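You operate a simulated robot arm through the tools that you are given. There is no shell and no other tool. Be economical: measure what you need, move in short steps, check, and stop when the job is done.

Carry out the task below with a simulated robot arm. There is one attempt and no reset: what you move stays moved.

TASK
Take the sponge and leave it in the griddle pan. Then take the blue mug and put it on the teal plate.

It is judged by the outcome, as a careful person would: the job done as asked, and still so three seconds after it is handed in. It fails if anything else is knocked over, pushed out of place, dropped, spilled or broken.

THE ROBOT
A 7-joint arm with a two-finger parallel gripper, fixed in place. Base frame: the origin is at the foot of the arm, x ahead of it, y to its left, z up; the work surface is at about z = 0. Lengths are in cm, angles in rad, forces in N, time in s.
With the tool pointing down near the work surface it reaches from about 24 to 62 cm from the base axis. Its first joint turns from -1.152 to 1.152 rad. Payload 2.6 kg.
Tool frame: the origin (TCP) lies between the finger pads and is the grasp point; the fingertips stand 3 cm ahead of it; z points along the fingers, y is the line along which they close. The gripper opens to 9.4 cm. The fingers are 2.8 cm wide and 1 cm thick; the gripper's body (5 by 9.6 cm) begins 5.5 cm behind the TCP.
Orientation is told as [roll, pitch, yaw] about the base's x, y, z axes, in that order, counted from this pose: with the fingers straight down and closing along the base's y, the tool's x points along the base's -x, its y along +y and its z along -z.

THE INTERFACE
- The arm moves only by the tool send_rows. Its argument "series" is a list that holds one entry, the list of rows, each a list of 7 numbers: the shift along the tool's x, y, z in cm, then the turn, a rotation vector about the tool's x, y, z in rad, then the opening in per cent of the stroke, from 0 (shut) to 100 (fully open). In form: [[[dx, dy, dz, rx, ry, rz, grip], ...]]. A call has 1 to 12 rows; each row shifts and turns the commanded pose from where the row before left it, along the tool's axes as they then stand. A row lasts 0.2 s, in which the tool goes at most 5 cm and 0.15 rad; a call with a longer step from one row to the next is refused whole, and so is a gripper value outside its range. A pose out of reach is approached as far as the arm can. The call stops where the force on the tool passes 40 N (or 10 N more than at its start, if that is more) or the arm is blocked; 0.2 s more then pass. The fingers move at their own pace (about 7.2 cm/s each) and stop on an object; they squeeze with about 34 N. The grip force told is the motor's: it shows also when the fingers shut on nothing. Time passes only in rows, and 0.2 s behind the last, so rows that do not move let the fingers close. It gives the time, the measured TCP pose, the force on the tool (base axes), the opening and the grip force at its end, in the units of the frame above (readings bear some noise), and new pictures: "views" is both (left out), scene, wrist or none.
- Cameras (640 x 400 px; columns grow to the right, rows downward): "scene" is fixed at [4.29, 45.09, 54.49]; the picture's right is [-0.61, -0.79, 0.00], its down [-0.58, 0.45, -0.68] and it looks along [0.54, -0.42, -0.73] (base axes); focal length 252 px, centre (320, 200). "wrist" rides on the gripper at [-3.7, 0, -5.8] in the tool frame; the picture's right is [0.00, -1.00, 0.00], its down [0.97, 0.00, -0.24] and it looks along [0.24, 0.00, 0.97] (tool axes); focal length 218 px, centre (320, 200).
- point_at(camera, pixels): there is no depth. For up to 12 entries [column, row, z] of the newest picture of that camera ("zoom" is the newest enlarged one), the place [x, y] in the base frame at which the ray of that pixel passes the height z, good to about 0.2 cm. No time passes.
- enlarge(camera, box): a new picture of the part [left, top, right, bottom] of that camera's present view, enlarged. No time passes.
- finish_job(): hands the job in; it is judged then, once.

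Work in short steps. Measure before you move; look again where a grasp or a placing could have gone wrong, and mend it. You have 80 turns and 120 pictures in all, the two below and enlarged ones among them. Open the gripper and draw the arm clear of the work before you hand the job in, unless the task says otherwise; then end with one line.

The tools are called as a command line: name --argument value ..., lists and objects as JSON in quotes. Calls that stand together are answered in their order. send_rows: Moves the arm, as the interface text tells. Its arguments: {"type":"object","properties":{"series":{"type":"array","items":{"type":"array","items":{"type":"array","items":{"type":"number"}}}},"views":{"type":"string","enum":["both","scene","wrist","none"]}},"required":["series"]} The other tools are called the same way: point_at (camera, pixels) gives the place at which the rays of pixels pass given heights; enlarge (camera, box) takes an enlarged picture of a part of a camera's view; finish_job () hands the job in.

At the start:

```text
clock: 0.0
eef_pos: [45.59, -16.79, 23.54]
tool_rot: [0.001, 0.001, 0.0]
wrist_force: [-1.1, 0.3, 0.0]
finger_gap: 9.4
gripper_force: 0.2
```

scene: 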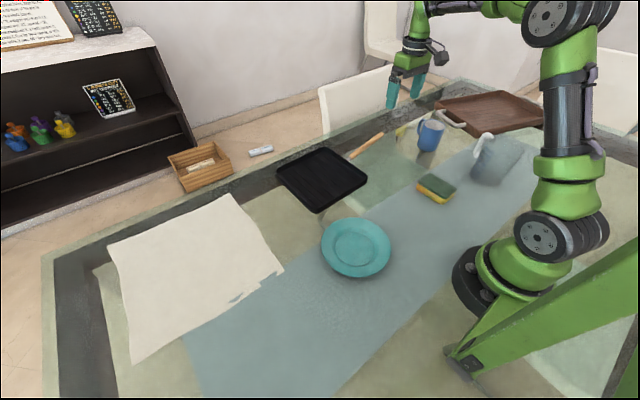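
wrist: 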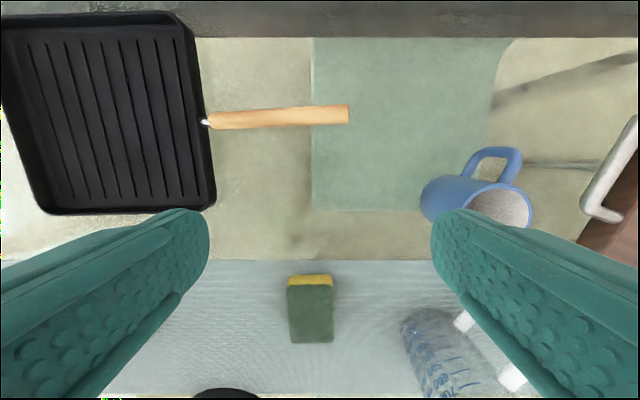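

I'll measure the sponge (wrist ~310,308), the mug (~475,200), the pan and the plate first.

point_at --camera "wrist" --pixels '[[288, 285, 3], [333, 285, 3], [290, 343, 3], [333, 342, 3], [310, 275, 0], [50, 30, 2], [180, 30, 2], [205, 205, 2], [50, 205, 2], [500, 208, 9], [440, 200, 5], [500, 155, 5]]'

enlarge --camera "scene" --box '[380, 90, 560, 210]'

enlarge --camera "scene" --box '[260, 130, 420, 290]'

point_at --camera "scene" --pixels '[[357, 247, 1], [321, 247, 2], [391, 247, 2], [356, 220, 2], [356, 279, 2], [322, 178, 1], [277, 172, 2], [321, 212, 2], [367, 180, 2], [322, 148, 2]]'

```text
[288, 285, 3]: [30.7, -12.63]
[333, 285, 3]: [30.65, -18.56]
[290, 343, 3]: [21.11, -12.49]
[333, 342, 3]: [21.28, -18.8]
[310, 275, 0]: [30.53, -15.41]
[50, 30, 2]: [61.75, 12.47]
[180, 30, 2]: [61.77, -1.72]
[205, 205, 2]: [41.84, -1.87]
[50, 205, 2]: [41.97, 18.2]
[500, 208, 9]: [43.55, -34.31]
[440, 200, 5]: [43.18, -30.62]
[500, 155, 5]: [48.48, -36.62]
```

```text
3.33 times, centred on (470, 150) of scene
```

zoom: 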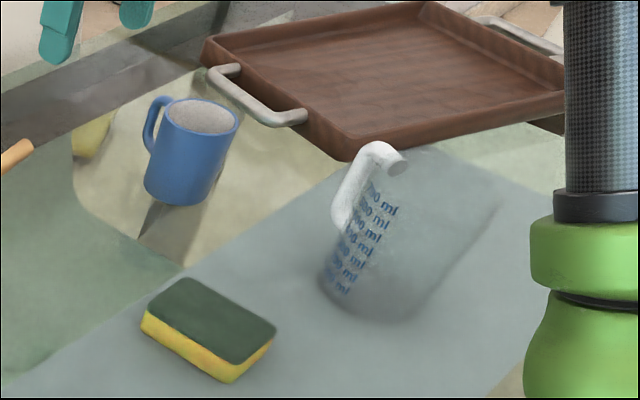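

```text
2.50 times, centred on (340, 210) of scene
```

zoom: 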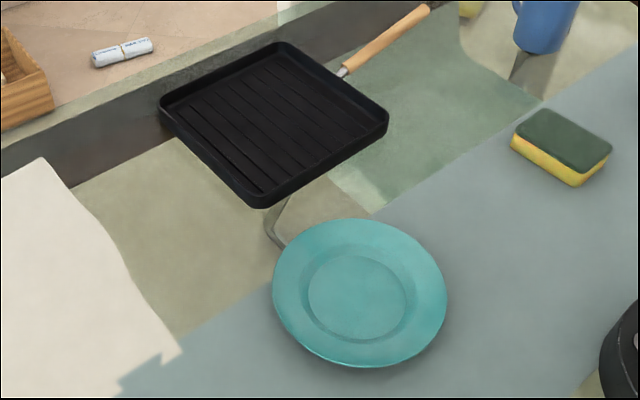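

```text
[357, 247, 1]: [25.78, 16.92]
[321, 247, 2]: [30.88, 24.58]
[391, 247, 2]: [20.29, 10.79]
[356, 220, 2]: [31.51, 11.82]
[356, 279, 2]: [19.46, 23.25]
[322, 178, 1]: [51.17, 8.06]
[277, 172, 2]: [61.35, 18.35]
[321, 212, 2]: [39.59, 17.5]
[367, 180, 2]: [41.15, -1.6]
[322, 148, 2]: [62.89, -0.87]
```

point_at --camera "scene" --pixels '[[428.9, 173.5, 3], [457.2, 188.5, 3], [416.6, 184, 3], [443.7, 198.7, 3], [416.6, 188.5, 0], [440.7, 204.7, 0], [434, 125.4, 9], [426, 150, 0], [420, 122, 8], [424, 125, 9], [445, 127, 9], [394, 108, 10]]'

enlarge --camera "wrist" --box '[260, 240, 560, 400]'

```text
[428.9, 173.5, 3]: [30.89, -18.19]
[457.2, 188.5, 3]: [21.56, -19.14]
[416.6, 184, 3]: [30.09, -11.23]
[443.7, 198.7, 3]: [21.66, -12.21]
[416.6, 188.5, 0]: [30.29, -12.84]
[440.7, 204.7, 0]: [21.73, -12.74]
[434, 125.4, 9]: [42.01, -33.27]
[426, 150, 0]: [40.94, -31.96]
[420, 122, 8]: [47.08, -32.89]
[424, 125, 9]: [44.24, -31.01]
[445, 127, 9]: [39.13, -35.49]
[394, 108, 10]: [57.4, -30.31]
```

```text
2.13 times, centred on (410, 320) of wrist
```

zoom: 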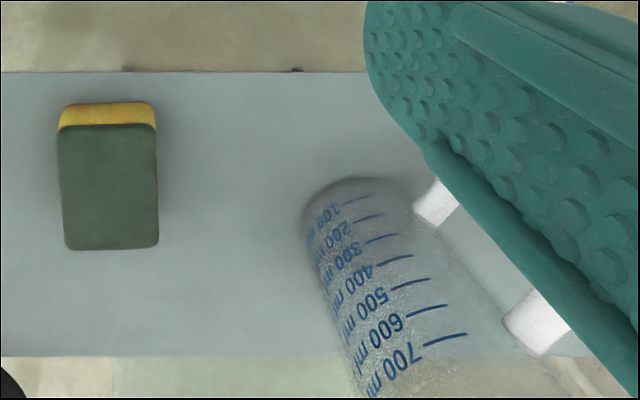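

Sponge centre is about (26, -15.4), about 9 cm along x and 6.3 cm along y, 3 cm high. I move above it at z≈15 and look.

send_rows --series '[[[3.92, 0.28, 1.7, 0, 0, 0, 100], [3.92, 0.28, 1.7, 0, 0, 0, 100], [3.92, 0.28, 1.7, 0, 0, 0, 100], [3.92, 0.28, 1.7, 0, 0, 0, 100], [3.92, 0.28, 1.7, 0, 0, 0, 100], [0, 0, 0, 0, 0, 0, 100]]]'

```text
clock: 1.4
eef_pos: [25.99, -15.39, 14.97]
tool_rot: [0.002, 0.002, 0.001]
wrist_force: [0.2, 0.3, 1.0]
finger_gap: 9.39
gripper_force: 0.0
```

scene: 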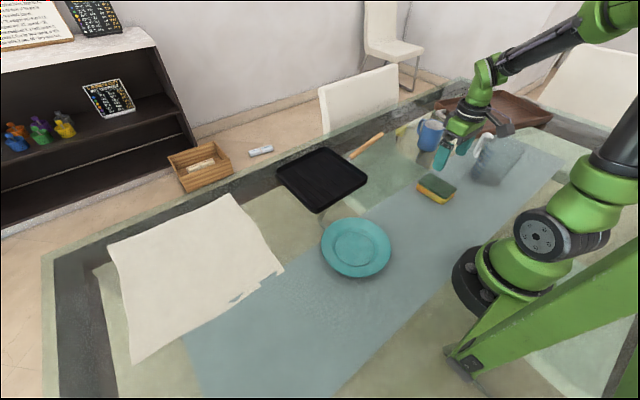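
wrist: 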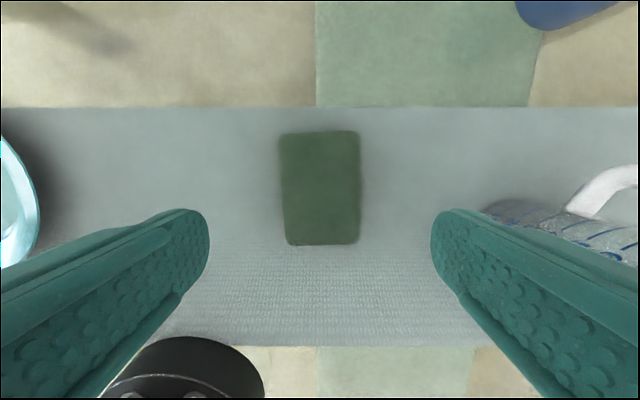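

point_at --camera "wrist" --pixels '[[280, 133, 3], [360, 133, 3], [288, 245, 3], [358, 245, 3], [485, 210, 0], [565, 205, 12]]'

```text
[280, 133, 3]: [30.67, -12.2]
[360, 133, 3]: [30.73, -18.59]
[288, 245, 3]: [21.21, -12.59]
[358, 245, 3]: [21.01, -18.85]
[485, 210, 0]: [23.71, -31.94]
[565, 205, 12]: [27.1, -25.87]
```

The sponge is centred (25.9, -15.5), and the jug is over 5 cm away from the fingers. Descend to z≈3.7 and close.

send_rows --series '[[[0, 0, 3, 0, 0, 0, 100], [0, 0, 3, 0, 0, 0, 100], [0, -0.1, 3, 0, 0, 0, 100], [0, 0, 1.5, 0, 0, 0, 100], [0, 0, 0.8, 0, 0, 0, 100], [0, 0, 0, 0, 0, 0, 100], [0, 0, 0, 0, 0, 0, 30], [0, 0, 0, 0, 0, 0, 20], [0, 0, 0, 0, 0, 0, 20], [0, 0, 0, 0, 0, 0, 20]]]' --views "wrist"

```text
clock: 3.6
eef_pos: [25.92, -15.61, 3.74]
tool_rot: [0.0, -0.001, 0.002]
wrist_force: [-0.5, 0.3, 0.2]
finger_gap: 6.53
gripper_force: 33.7
```

wrist: 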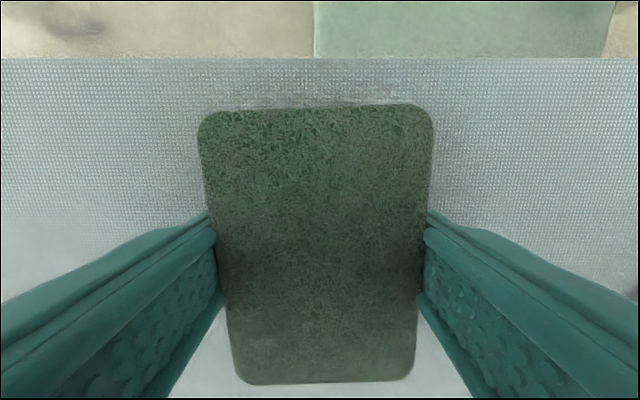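

Gripped (gap 6.53, 33.7 N). Lift and carry towards the pan centre (51.5, 8).

send_rows --series '[[[0, 0, -3, 0, 0, 0, 20], [0, 0, -4, 0, 0, 0, 20], [0, 0, -4, 0, 0, 0, 20], [-3.2, 2.95, 0, 0, 0, 0, 20], [-3.2, 2.95, 0, 0, 0, 0, 20], [-3.2, 2.95, 0, 0, 0, 0, 20], [-3.2, 2.95, 0, 0, 0, 0, 20], [-3.2, 2.95, 0, 0, 0, 0, 20], [-3.2, 2.95, 0, 0, 0, 0, 20], [-3.2, 2.95, 0, 0, 0, 0, 20], [-3.2, 2.95, 0, 0, 0, 0, 20], [0, 0, 0, 0, 0, 0, 20]]]'

```text
clock: 6.2
eef_pos: [51.74, 8.04, 14.76]
tool_rot: [0.001, -0.001, 0.001]
wrist_force: [0.5, 0.4, 0.0]
finger_gap: 6.3
gripper_force: 34.0
```

scene: 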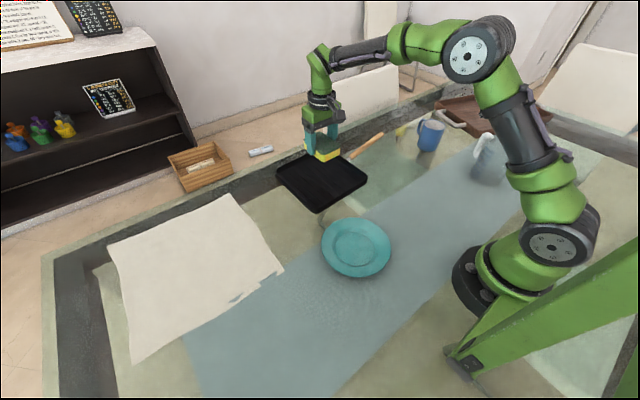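
wrist: 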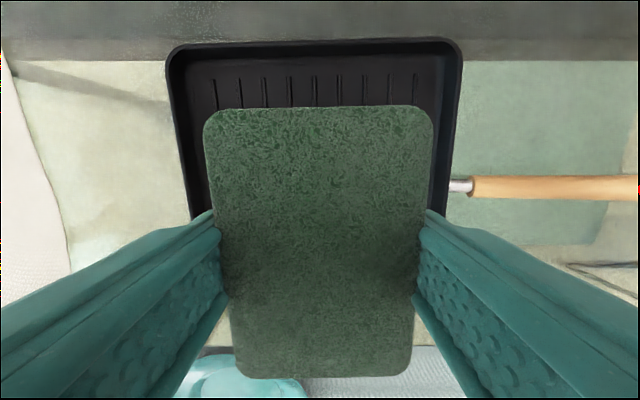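

The sponge hangs over the middle of the pan. Lower it to just over the pan floor.

send_rows --series '[[[0, 0, 3, 0, 0, 0, 20], [0, 0, 3, 0, 0, 0, 20], [0, 0, 2, 0, 0, 0, 20], [0, 0, 1, 0, 0, 0, 20], [0, 0, 0.5, 0, 0, 0, 20], [0, 0, 0, 0, 0, 0, 20]]]'

enlarge --camera "scene" --box '[260, 110, 380, 220]'

```text
clock: 7.6
eef_pos: [51.63, 8.12, 5.31]
tool_rot: [-0.001, -0.001, 0.001]
wrist_force: [0.8, 0.6, 0.4]
finger_gap: 6.27
gripper_force: 34.3
```

scene: 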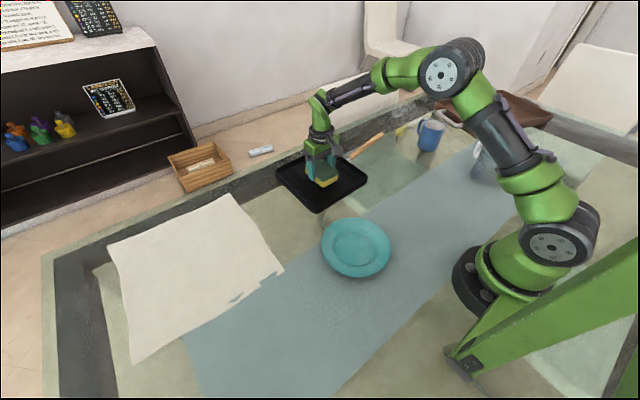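
wrist: 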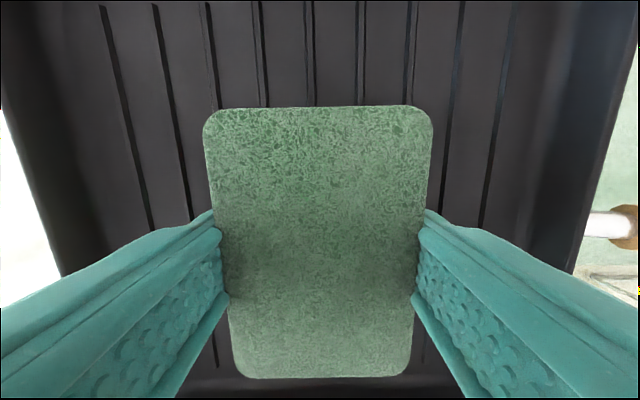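

```text
3.64 times, centred on (320, 165) of scene
```

zoom: 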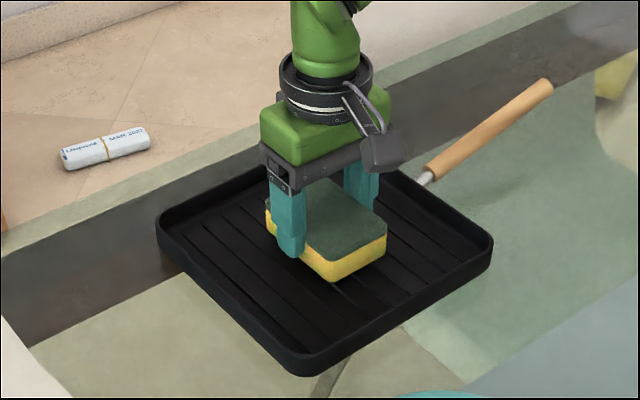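

No contact yet; ease down in small steps.

send_rows --series '[[[0, 0, 0.2, 0, 0, 0, 20], [0, 0, 0.2, 0, 0, 0, 20], [0, 0, 0, 0, 0, 0, 20]]]' --views "none"

```text
clock: 8.4
eef_pos: [51.61, 8.03, 4.83]
tool_rot: [0.0, -0.001, -0.001]
wrist_force: [0.3, 0.2, -0.5]
finger_gap: 6.27
gripper_force: 34.4
```

send_rows --series '[[[0, 0, 0.15, 0, 0, 0, 20], [0, 0, 0.15, 0, 0, 0, 20], [0, 0, 0, 0, 0, 0, 20]]]' --views "none"

```text
clock: 9.2
eef_pos: [51.61, 8.13, 4.42]
tool_rot: [0.001, 0.001, -0.001]
wrist_force: [-0.6, 0.8, -0.2]
finger_gap: 6.27
gripper_force: 34.2
```

Still free of contact with less than 0.5 cm to go; one more small step, then release and lift.

send_rows --series '[[[0, 0, 0.15, 0, 0, 0, 20], [0, 0, 0.1, 0, 0, 0, 20], [0, 0, 0, 0, 0, 0, 20], [0, 0, 0, 0, 0, 0, 82], [0, 0, 0, 0, 0, 0, 82], [0, 0, 0, 0, 0, 0, 90], [0, 0, -3, 0, 0, 0, 90], [0, 0, -4, 0, 0, 0, 90], [0, 0, -4, 0, 0, 0, 90], [0, 0, -4, 0, 0, 0, 90], [0, 0, -4, 0, 0, 0, 90]]]'

enlarge --camera "scene" --box '[380, 90, 560, 210]'

```text
clock: 11.6
eef_pos: [51.58, 8.06, 23.34]
tool_rot: [0.001, 0.0, 0.001]
wrist_force: [-1.6, 0.1, 0.3]
finger_gap: 8.46
gripper_force: 0.1
```

scene: 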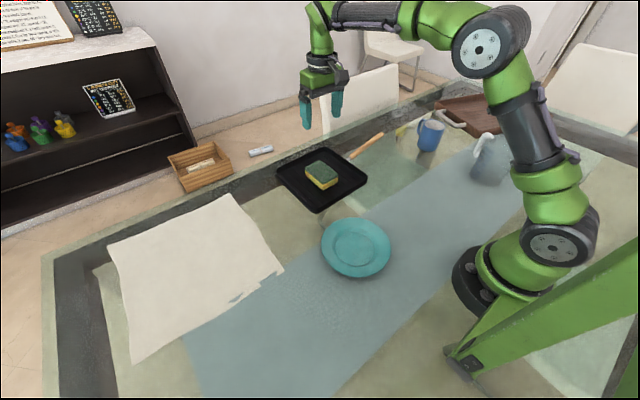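
wrist: 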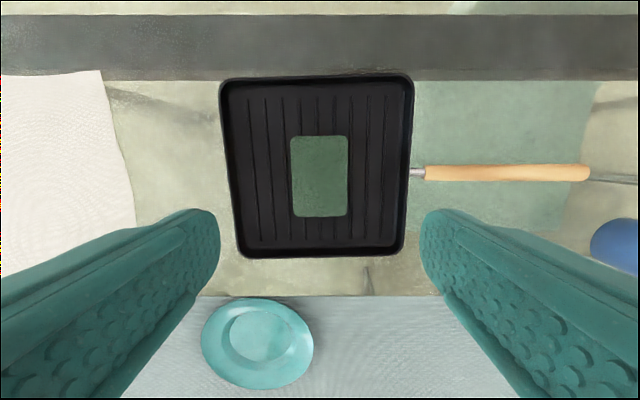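

```text
3.33 times, centred on (470, 150) of scene
```

zoom: 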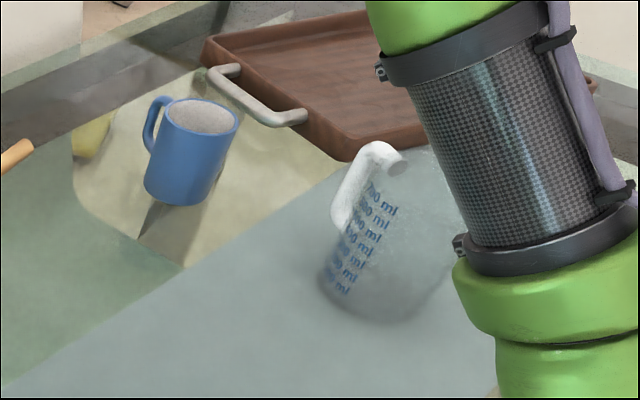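

The sponge lies in the pan. Measure the plate from here, then go above the mug at (42, -32.5).

point_at --camera "wrist" --pixels '[[202, 343, 2], [314, 343, 2], [257, 298, 2], [257, 388, 2], [257, 335, 1], [230, 332, 1], [293, 332, 1]]'

send_rows --series '[[[0.8, -4.05, 0, 0, 0, 0, 100], [0.8, -4.05, 0, 0, 0, 0, 100], [0.8, -4.05, 0, 0, 0, 0, 100], [0.8, -4.05, 0, 0, 0, 0, 100], [0.8, -4.05, 0, 0, 0, 0, 100], [0.8, -4.05, 0, 0, 0, 0, 100], [0.8, -4.05, 0, 0, 0, 0, 100], [0.8, -4.05, 0, 0, 0, 0, 100], [0.8, -4.05, 0, 0, 0, 0, 100], [0.8, -4.05, 0, 0, 0, 0, 100], [0, 0, 0, 0, 0, 0, 100]]]'

```text
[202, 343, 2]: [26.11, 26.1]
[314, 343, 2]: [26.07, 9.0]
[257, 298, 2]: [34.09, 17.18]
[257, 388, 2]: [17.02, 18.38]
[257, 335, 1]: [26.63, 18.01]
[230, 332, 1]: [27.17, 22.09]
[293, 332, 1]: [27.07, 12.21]
```

```text
clock: 14.0
eef_pos: [43.47, -32.39, 23.17]
tool_rot: [0.001, 0.002, 0.001]
wrist_force: [0.8, 0.4, 0.1]
finger_gap: 9.42
gripper_force: 0.0
```

scene: 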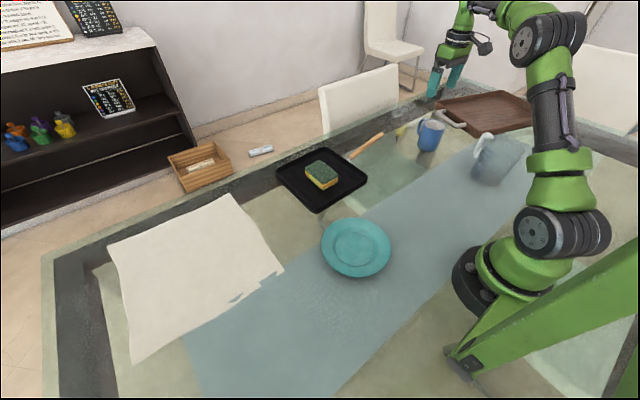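
wrist: 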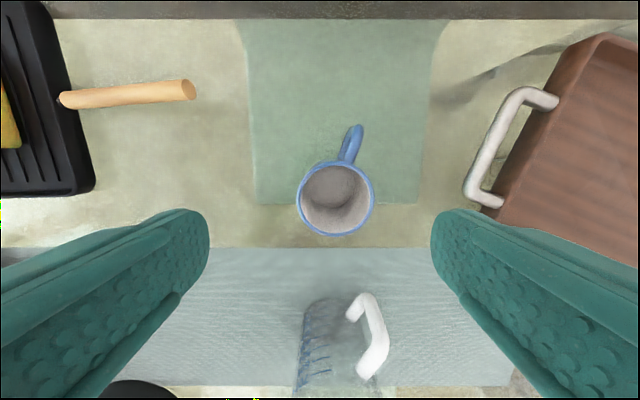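

Looking straight into the mug: rim centre ~(336,199), handle towards +x. Measure the rim at several heights from both cameras.

point_at --camera "wrist" --pixels '[[336, 199, 7], [336, 199, 8], [336, 199, 9], [336, 199, 10], [298, 199, 9], [375, 199, 9], [336, 162, 9], [336, 237, 9], [354, 126, 8], [480, 195, 4], [525, 90, 4], [370, 310, 14]]'

point_at --camera "scene" --pixels '[[434, 125.4, 7], [434, 125.4, 8], [434, 125.4, 9], [434, 125.4, 10], [482, 137, 12], [482, 137, 15]]'

enlarge --camera "scene" --box '[380, 90, 560, 210]'

```text
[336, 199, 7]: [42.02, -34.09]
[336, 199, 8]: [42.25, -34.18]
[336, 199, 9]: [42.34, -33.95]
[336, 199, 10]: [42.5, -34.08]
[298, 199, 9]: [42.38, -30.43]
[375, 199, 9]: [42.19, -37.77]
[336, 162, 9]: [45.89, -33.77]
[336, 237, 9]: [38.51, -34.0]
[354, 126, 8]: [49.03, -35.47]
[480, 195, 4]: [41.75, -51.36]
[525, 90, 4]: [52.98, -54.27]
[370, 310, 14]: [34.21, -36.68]
```

```text
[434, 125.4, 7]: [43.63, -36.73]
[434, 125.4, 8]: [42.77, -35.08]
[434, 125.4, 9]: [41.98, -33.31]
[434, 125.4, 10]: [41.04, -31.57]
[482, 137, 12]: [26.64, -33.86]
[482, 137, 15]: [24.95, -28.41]
```

```text
3.33 times, centred on (470, 150) of scene
```

zoom: 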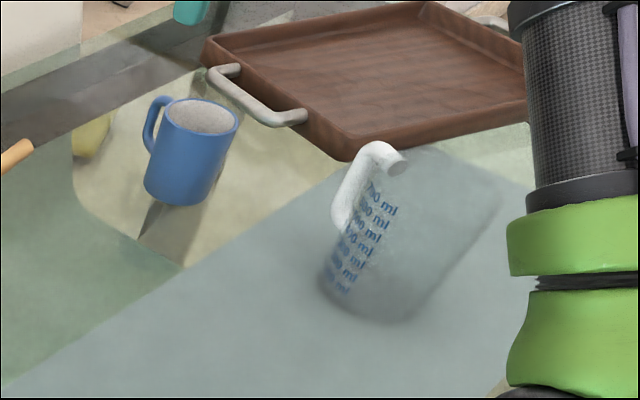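

Mug centre ≈ (42.3, -34), rim height ≈ 8.7, diameter ≈ 7.4. Centre over it, stop with the tips just above the rim, and look.

send_rows --series '[[[0.6, -0.8, 2, 0, 0, 0, 100], [0.6, -0.8, 3, 0, 0, 0, 100], [0, 0, 3, 0, 0, 0, 100], [0, 0, 2, 0, 0, 0, 100], [0, 0, 0, 0, 0, 0, 100]]]'

enlarge --camera "scene" --box '[380, 70, 540, 190]'

```text
clock: 15.2
eef_pos: [42.32, -33.99, 13.23]
tool_rot: [0.0, 0.0, 0.0]
wrist_force: [0.4, 0.8, 1.0]
finger_gap: 9.38
gripper_force: 0.0
```

scene: 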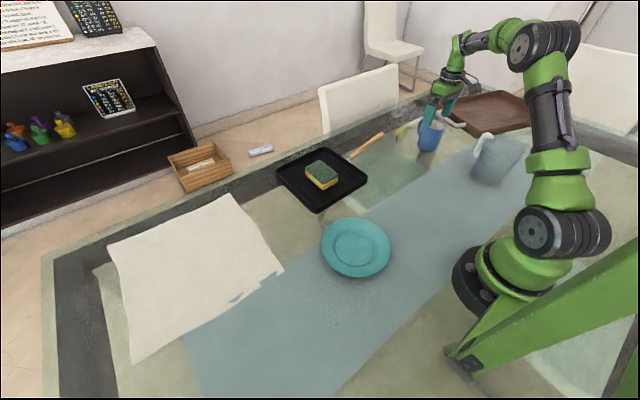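
wrist: 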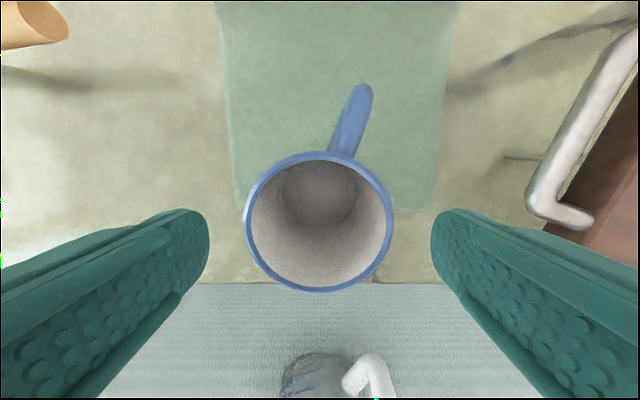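

```text
3.33 times, centred on (460, 130) of scene
```

zoom: 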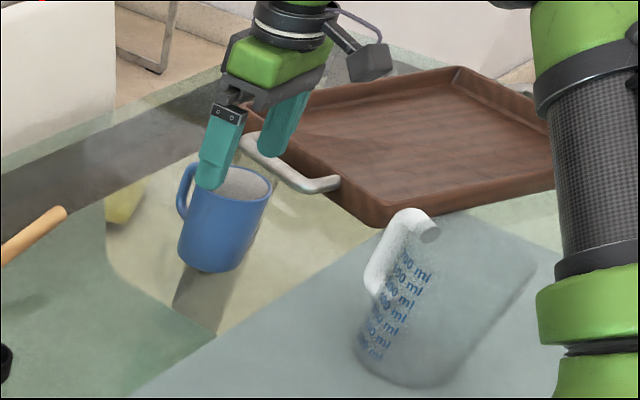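

point_at --camera "wrist" --pixels '[[319, 222, 8.7], [244, 222, 8.7], [394, 222, 8.7], [319, 151, 8.7], [319, 292, 8.7]]'

```text
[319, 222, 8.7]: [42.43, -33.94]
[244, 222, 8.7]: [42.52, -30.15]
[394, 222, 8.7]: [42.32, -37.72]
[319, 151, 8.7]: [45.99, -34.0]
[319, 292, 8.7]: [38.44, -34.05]
```

Well centred with ~0.9 cm of room each side. Descend to z≈5.2 and close.

send_rows --series '[[[0, 0, 2, 0, 0, 0, 100], [0, 0, 2, 0, 0, 0, 100], [0, 0, 2, 0, 0, 0, 100], [0, 0, 2, 0, 0, 0, 100], [0, 0, 0, 0, 0, 0, 100], [0, 0, 0, 0, 0, 0, 60], [0, 0, 0, 0, 0, 0, 50], [0, 0, 0, 0, 0, 0, 50], [0, 0, 0, 0, 0, 0, 50]]]'

```text
clock: 17.2
eef_pos: [42.38, -34.11, 5.21]
tool_rot: [0.0, 0.0, 0.001]
wrist_force: [-0.6, -0.7, 0.4]
finger_gap: 7.26
gripper_force: 34.0
```

scene: 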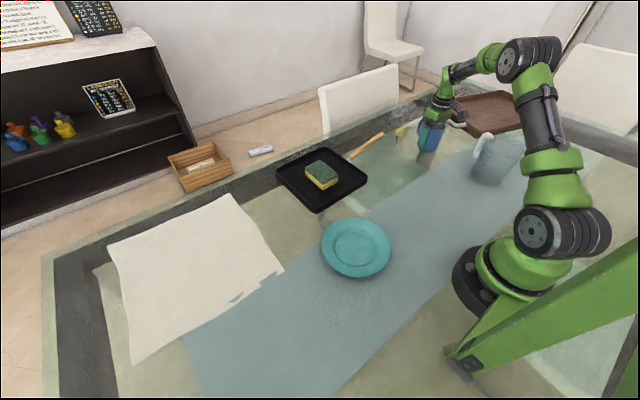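
wrist: 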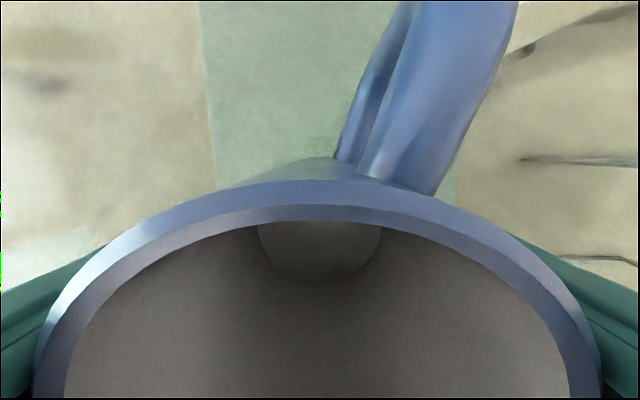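

Gripped at 7.26 cm. Lift straight up and carry most of the way in +y, keeping x well clear of the jug.

send_rows --series '[[[0, 0, -2, 0, 0, 0, 50], [0, 0, -4, 0, 0, 0, 50], [0, 0, -4, 0, 0, 0, 50], [0, 0, -4, 0, 0, 0, 50], [0.2, 4, 0, 0, 0, 0, 50], [0.2, 4, 0, 0, 0, 0, 50], [0.2, 4, 0, 0, 0, 0, 50], [0.2, 4, 0, 0, 0, 0, 50], [1.2, 4, 0, 0, 0, 0, 50], [1.5, 4, 0, 0, 0, 0, 50], [1.5, 4, 0, 0, 0, 0, 50], [0, 0, 0, 0, 0, 0, 50]]]' --views "scene"

```text
clock: 19.8
eef_pos: [37.31, -5.92, 19.41]
tool_rot: [0.001, 0.001, -0.001]
wrist_force: [-0.5, 0.1, -3.1]
finger_gap: 7.26
gripper_force: 34.2
```

scene: 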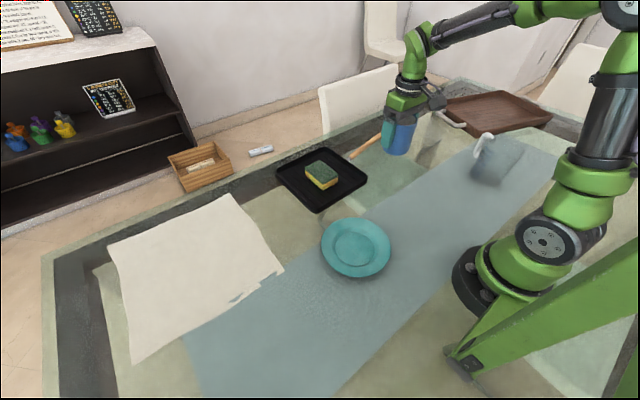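

The mug hangs steady. Continue to above the plate centre (26, 17.4), then part way down.

send_rows --series '[[[1.61, 3.33, 0, 0, 0, 0, 50], [1.61, 3.33, 0, 0, 0, 0, 50], [1.61, 3.33, 0, 0, 0, 0, 50], [1.61, 3.33, 0, 0, 0, 0, 50], [1.61, 3.33, 0, 0, 0, 0, 50], [1.61, 3.33, 0, 0, 0, 0, 50], [1.61, 3.33, 0, 0, 0, 0, 50], [0, 0, 3, 0, 0, 0, 50], [0, 0, 3, 0, 0, 0, 50], [0, 0, 3, 0, 0, 0, 50], [0, 0, 2, 0, 0, 0, 50], [0, 0, 0, 0, 0, 0, 50]]]'

enlarge --camera "scene" --box '[280, 170, 440, 290]'

```text
clock: 22.4
eef_pos: [26.1, 17.33, 8.21]
tool_rot: [0.0, -0.001, 0.001]
wrist_force: [0.4, 0.4, -2.4]
finger_gap: 7.29
gripper_force: 33.7
```

scene: 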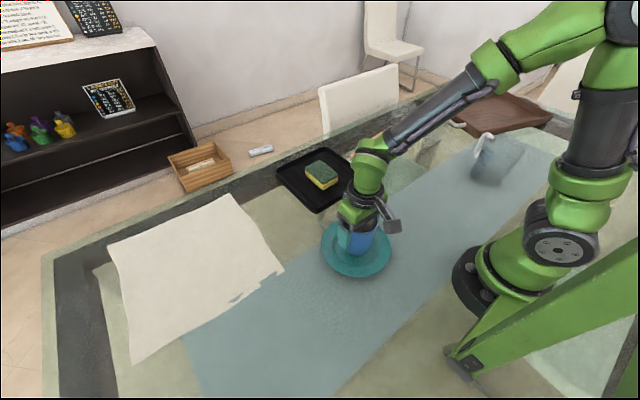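
wrist: 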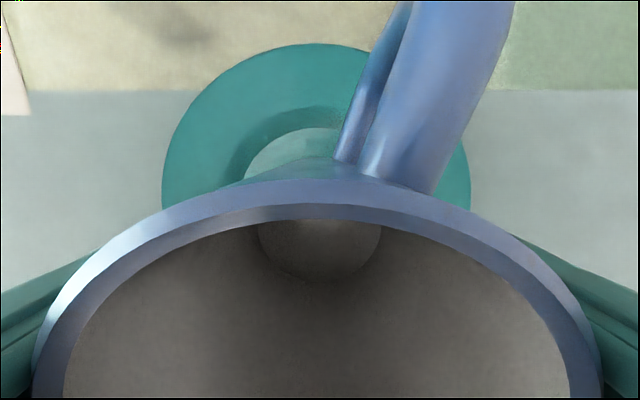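

```text
3.33 times, centred on (360, 230) of scene
```

zoom: 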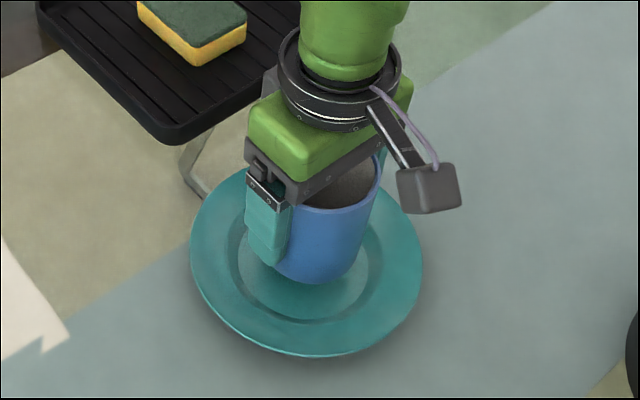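

Aligned with the plate (columns 162–470 about the centre). Mug base is ~3 cm up; lower gently.

send_rows --series '[[[0, 0, 0.8, 0, 0, 0, 50], [0, 0, 0.4, 0, 0, 0, 50], [0, 0, 0.2, 0, 0, 0, 50], [0, 0, 0.2, 0, 0, 0, 50], [0, 0, 0, 0, 0, 0, 50]]]' --views "none"

enlarge --camera "scene" --box '[300, 190, 420, 280]'

```text
clock: 23.6
eef_pos: [26.15, 17.3, 6.66]
tool_rot: [0.0, 0.0, -0.001]
wrist_force: [-0.8, -0.3, -2.9]
finger_gap: 7.29
gripper_force: 33.6
```

```text
4.44 times, centred on (360, 235) of scene
```

zoom: 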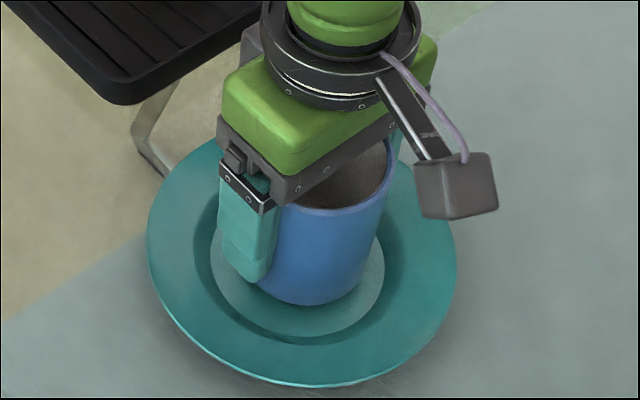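

send_rows --series '[[[0, 0, 0.15, 0, 0, 0, 50], [0, 0, 0.15, 0, 0, 0, 50], [0, 0, 0, 0, 0, 0, 50]]]' --views "none"

```text
clock: 24.4
eef_pos: [26.15, 17.29, 6.31]
tool_rot: [-0.001, 0.001, 0.001]
wrist_force: [0.1, 0.0, -3.0]
finger_gap: 7.26
gripper_force: 34.1
```

send_rows --series '[[[0, 0, 0.15, 0, 0, 0, 50], [0, 0, 0.15, 0, 0, 0, 50], [0, 0, 0, 0, 0, 0, 50]]]' --views "none"

```text
clock: 25.2
eef_pos: [26.12, 17.26, 6.08]
tool_rot: [0.0, 0.001, 0.0]
wrist_force: [-3.0, -0.8, 9.4]
finger_gap: 7.27
gripper_force: 34.2
```

Contact: the force turned to +9.4 N upward, so the base rests on the plate. Ease off slightly, open and lift straight up.

send_rows --series '[[[0, 0, -0.08, 0, 0, 0, 50], [0, 0, 0, 0, 0, 0, 100], [0, 0, 0, 0, 0, 0, 100], [0, 0, 0, 0, 0, 0, 100], [0, 0, -2, 0, 0, 0, 100], [0, 0, -3, 0, 0, 0, 100], [0, 0, -4, 0, 0, 0, 100], [0, 0, -4, 0, 0, 0, 100], [0, 0, -3, 0, 0, 0, 100], [0, 0, 0, 0, 0, 0, 100]]]'

enlarge --camera "scene" --box '[270, 140, 430, 290]'

```text
clock: 27.4
eef_pos: [26.09, 17.44, 22.27]
tool_rot: [-0.001, -0.001, 0.001]
wrist_force: [-0.4, -0.4, -0.4]
finger_gap: 9.38
gripper_force: 0.0
```

scene: 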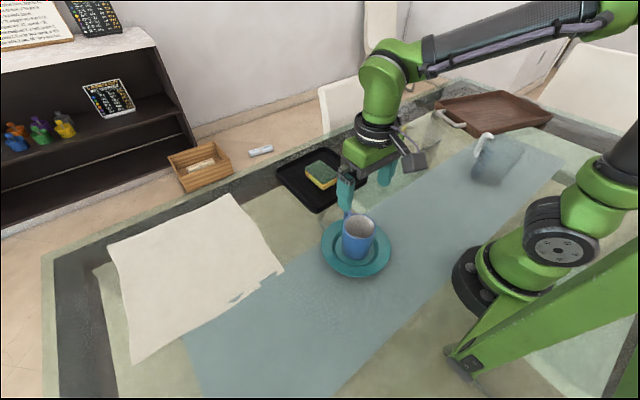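
wrist: 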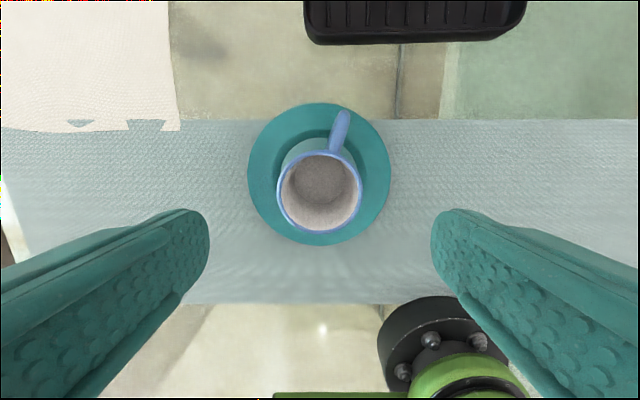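

```text
2.67 times, centred on (350, 215) of scene
```

zoom: 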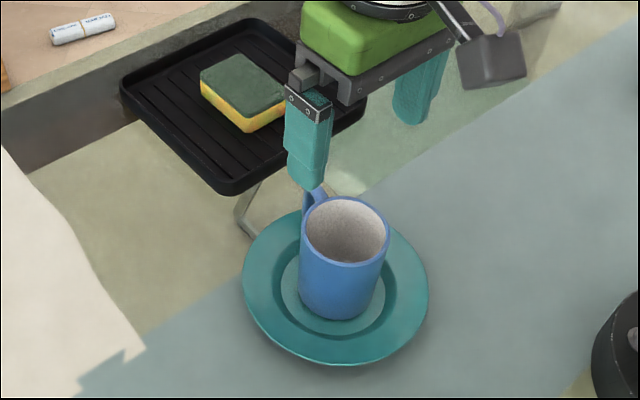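

The mug stands upright on the plate well and the sponge lies in the pan. Draw the arm away to a clear spot.

send_rows --series '[[[0, 0, -3, 0, 0, 0, 100], [-1.5, -4, 0, 0, 0, 0, 100], [-1.5, -4, 0, 0, 0, 0, 100], [-1.5, -4, 0, 0, 0, 0, 100], [-1.5, -4, 0, 0, 0, 0, 100], [-1.5, -4, 0, 0, 0, 0, 100], [-1.5, -4, 0, 0, 0, 0, 100], [-1.5, -4, 0, 0, 0, 0, 100], [0, 0, 0, 0, 0, 0, 100]]]' --views "scene"

```text
clock: 29.4
eef_pos: [36.66, -10.66, 25.05]
tool_rot: [0.001, 0.0, 0.0]
wrist_force: [-0.7, 0.1, 0.0]
finger_gap: 9.39
gripper_force: 0.0
```

scene: 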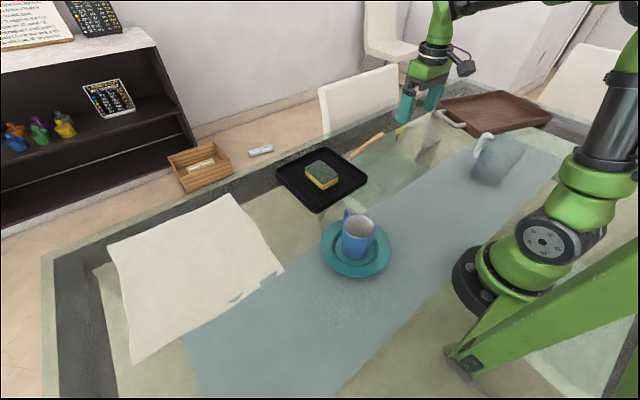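

Everything is in place and the arm is clear; handing in.

finish_job

```text
The job is handed in.
```

The sponge is in the griddle pan and the blue mug stands upright on the teal plate; nothing else looked moved in the last picture, and I handed the job in with the gripper open and the arm clear.
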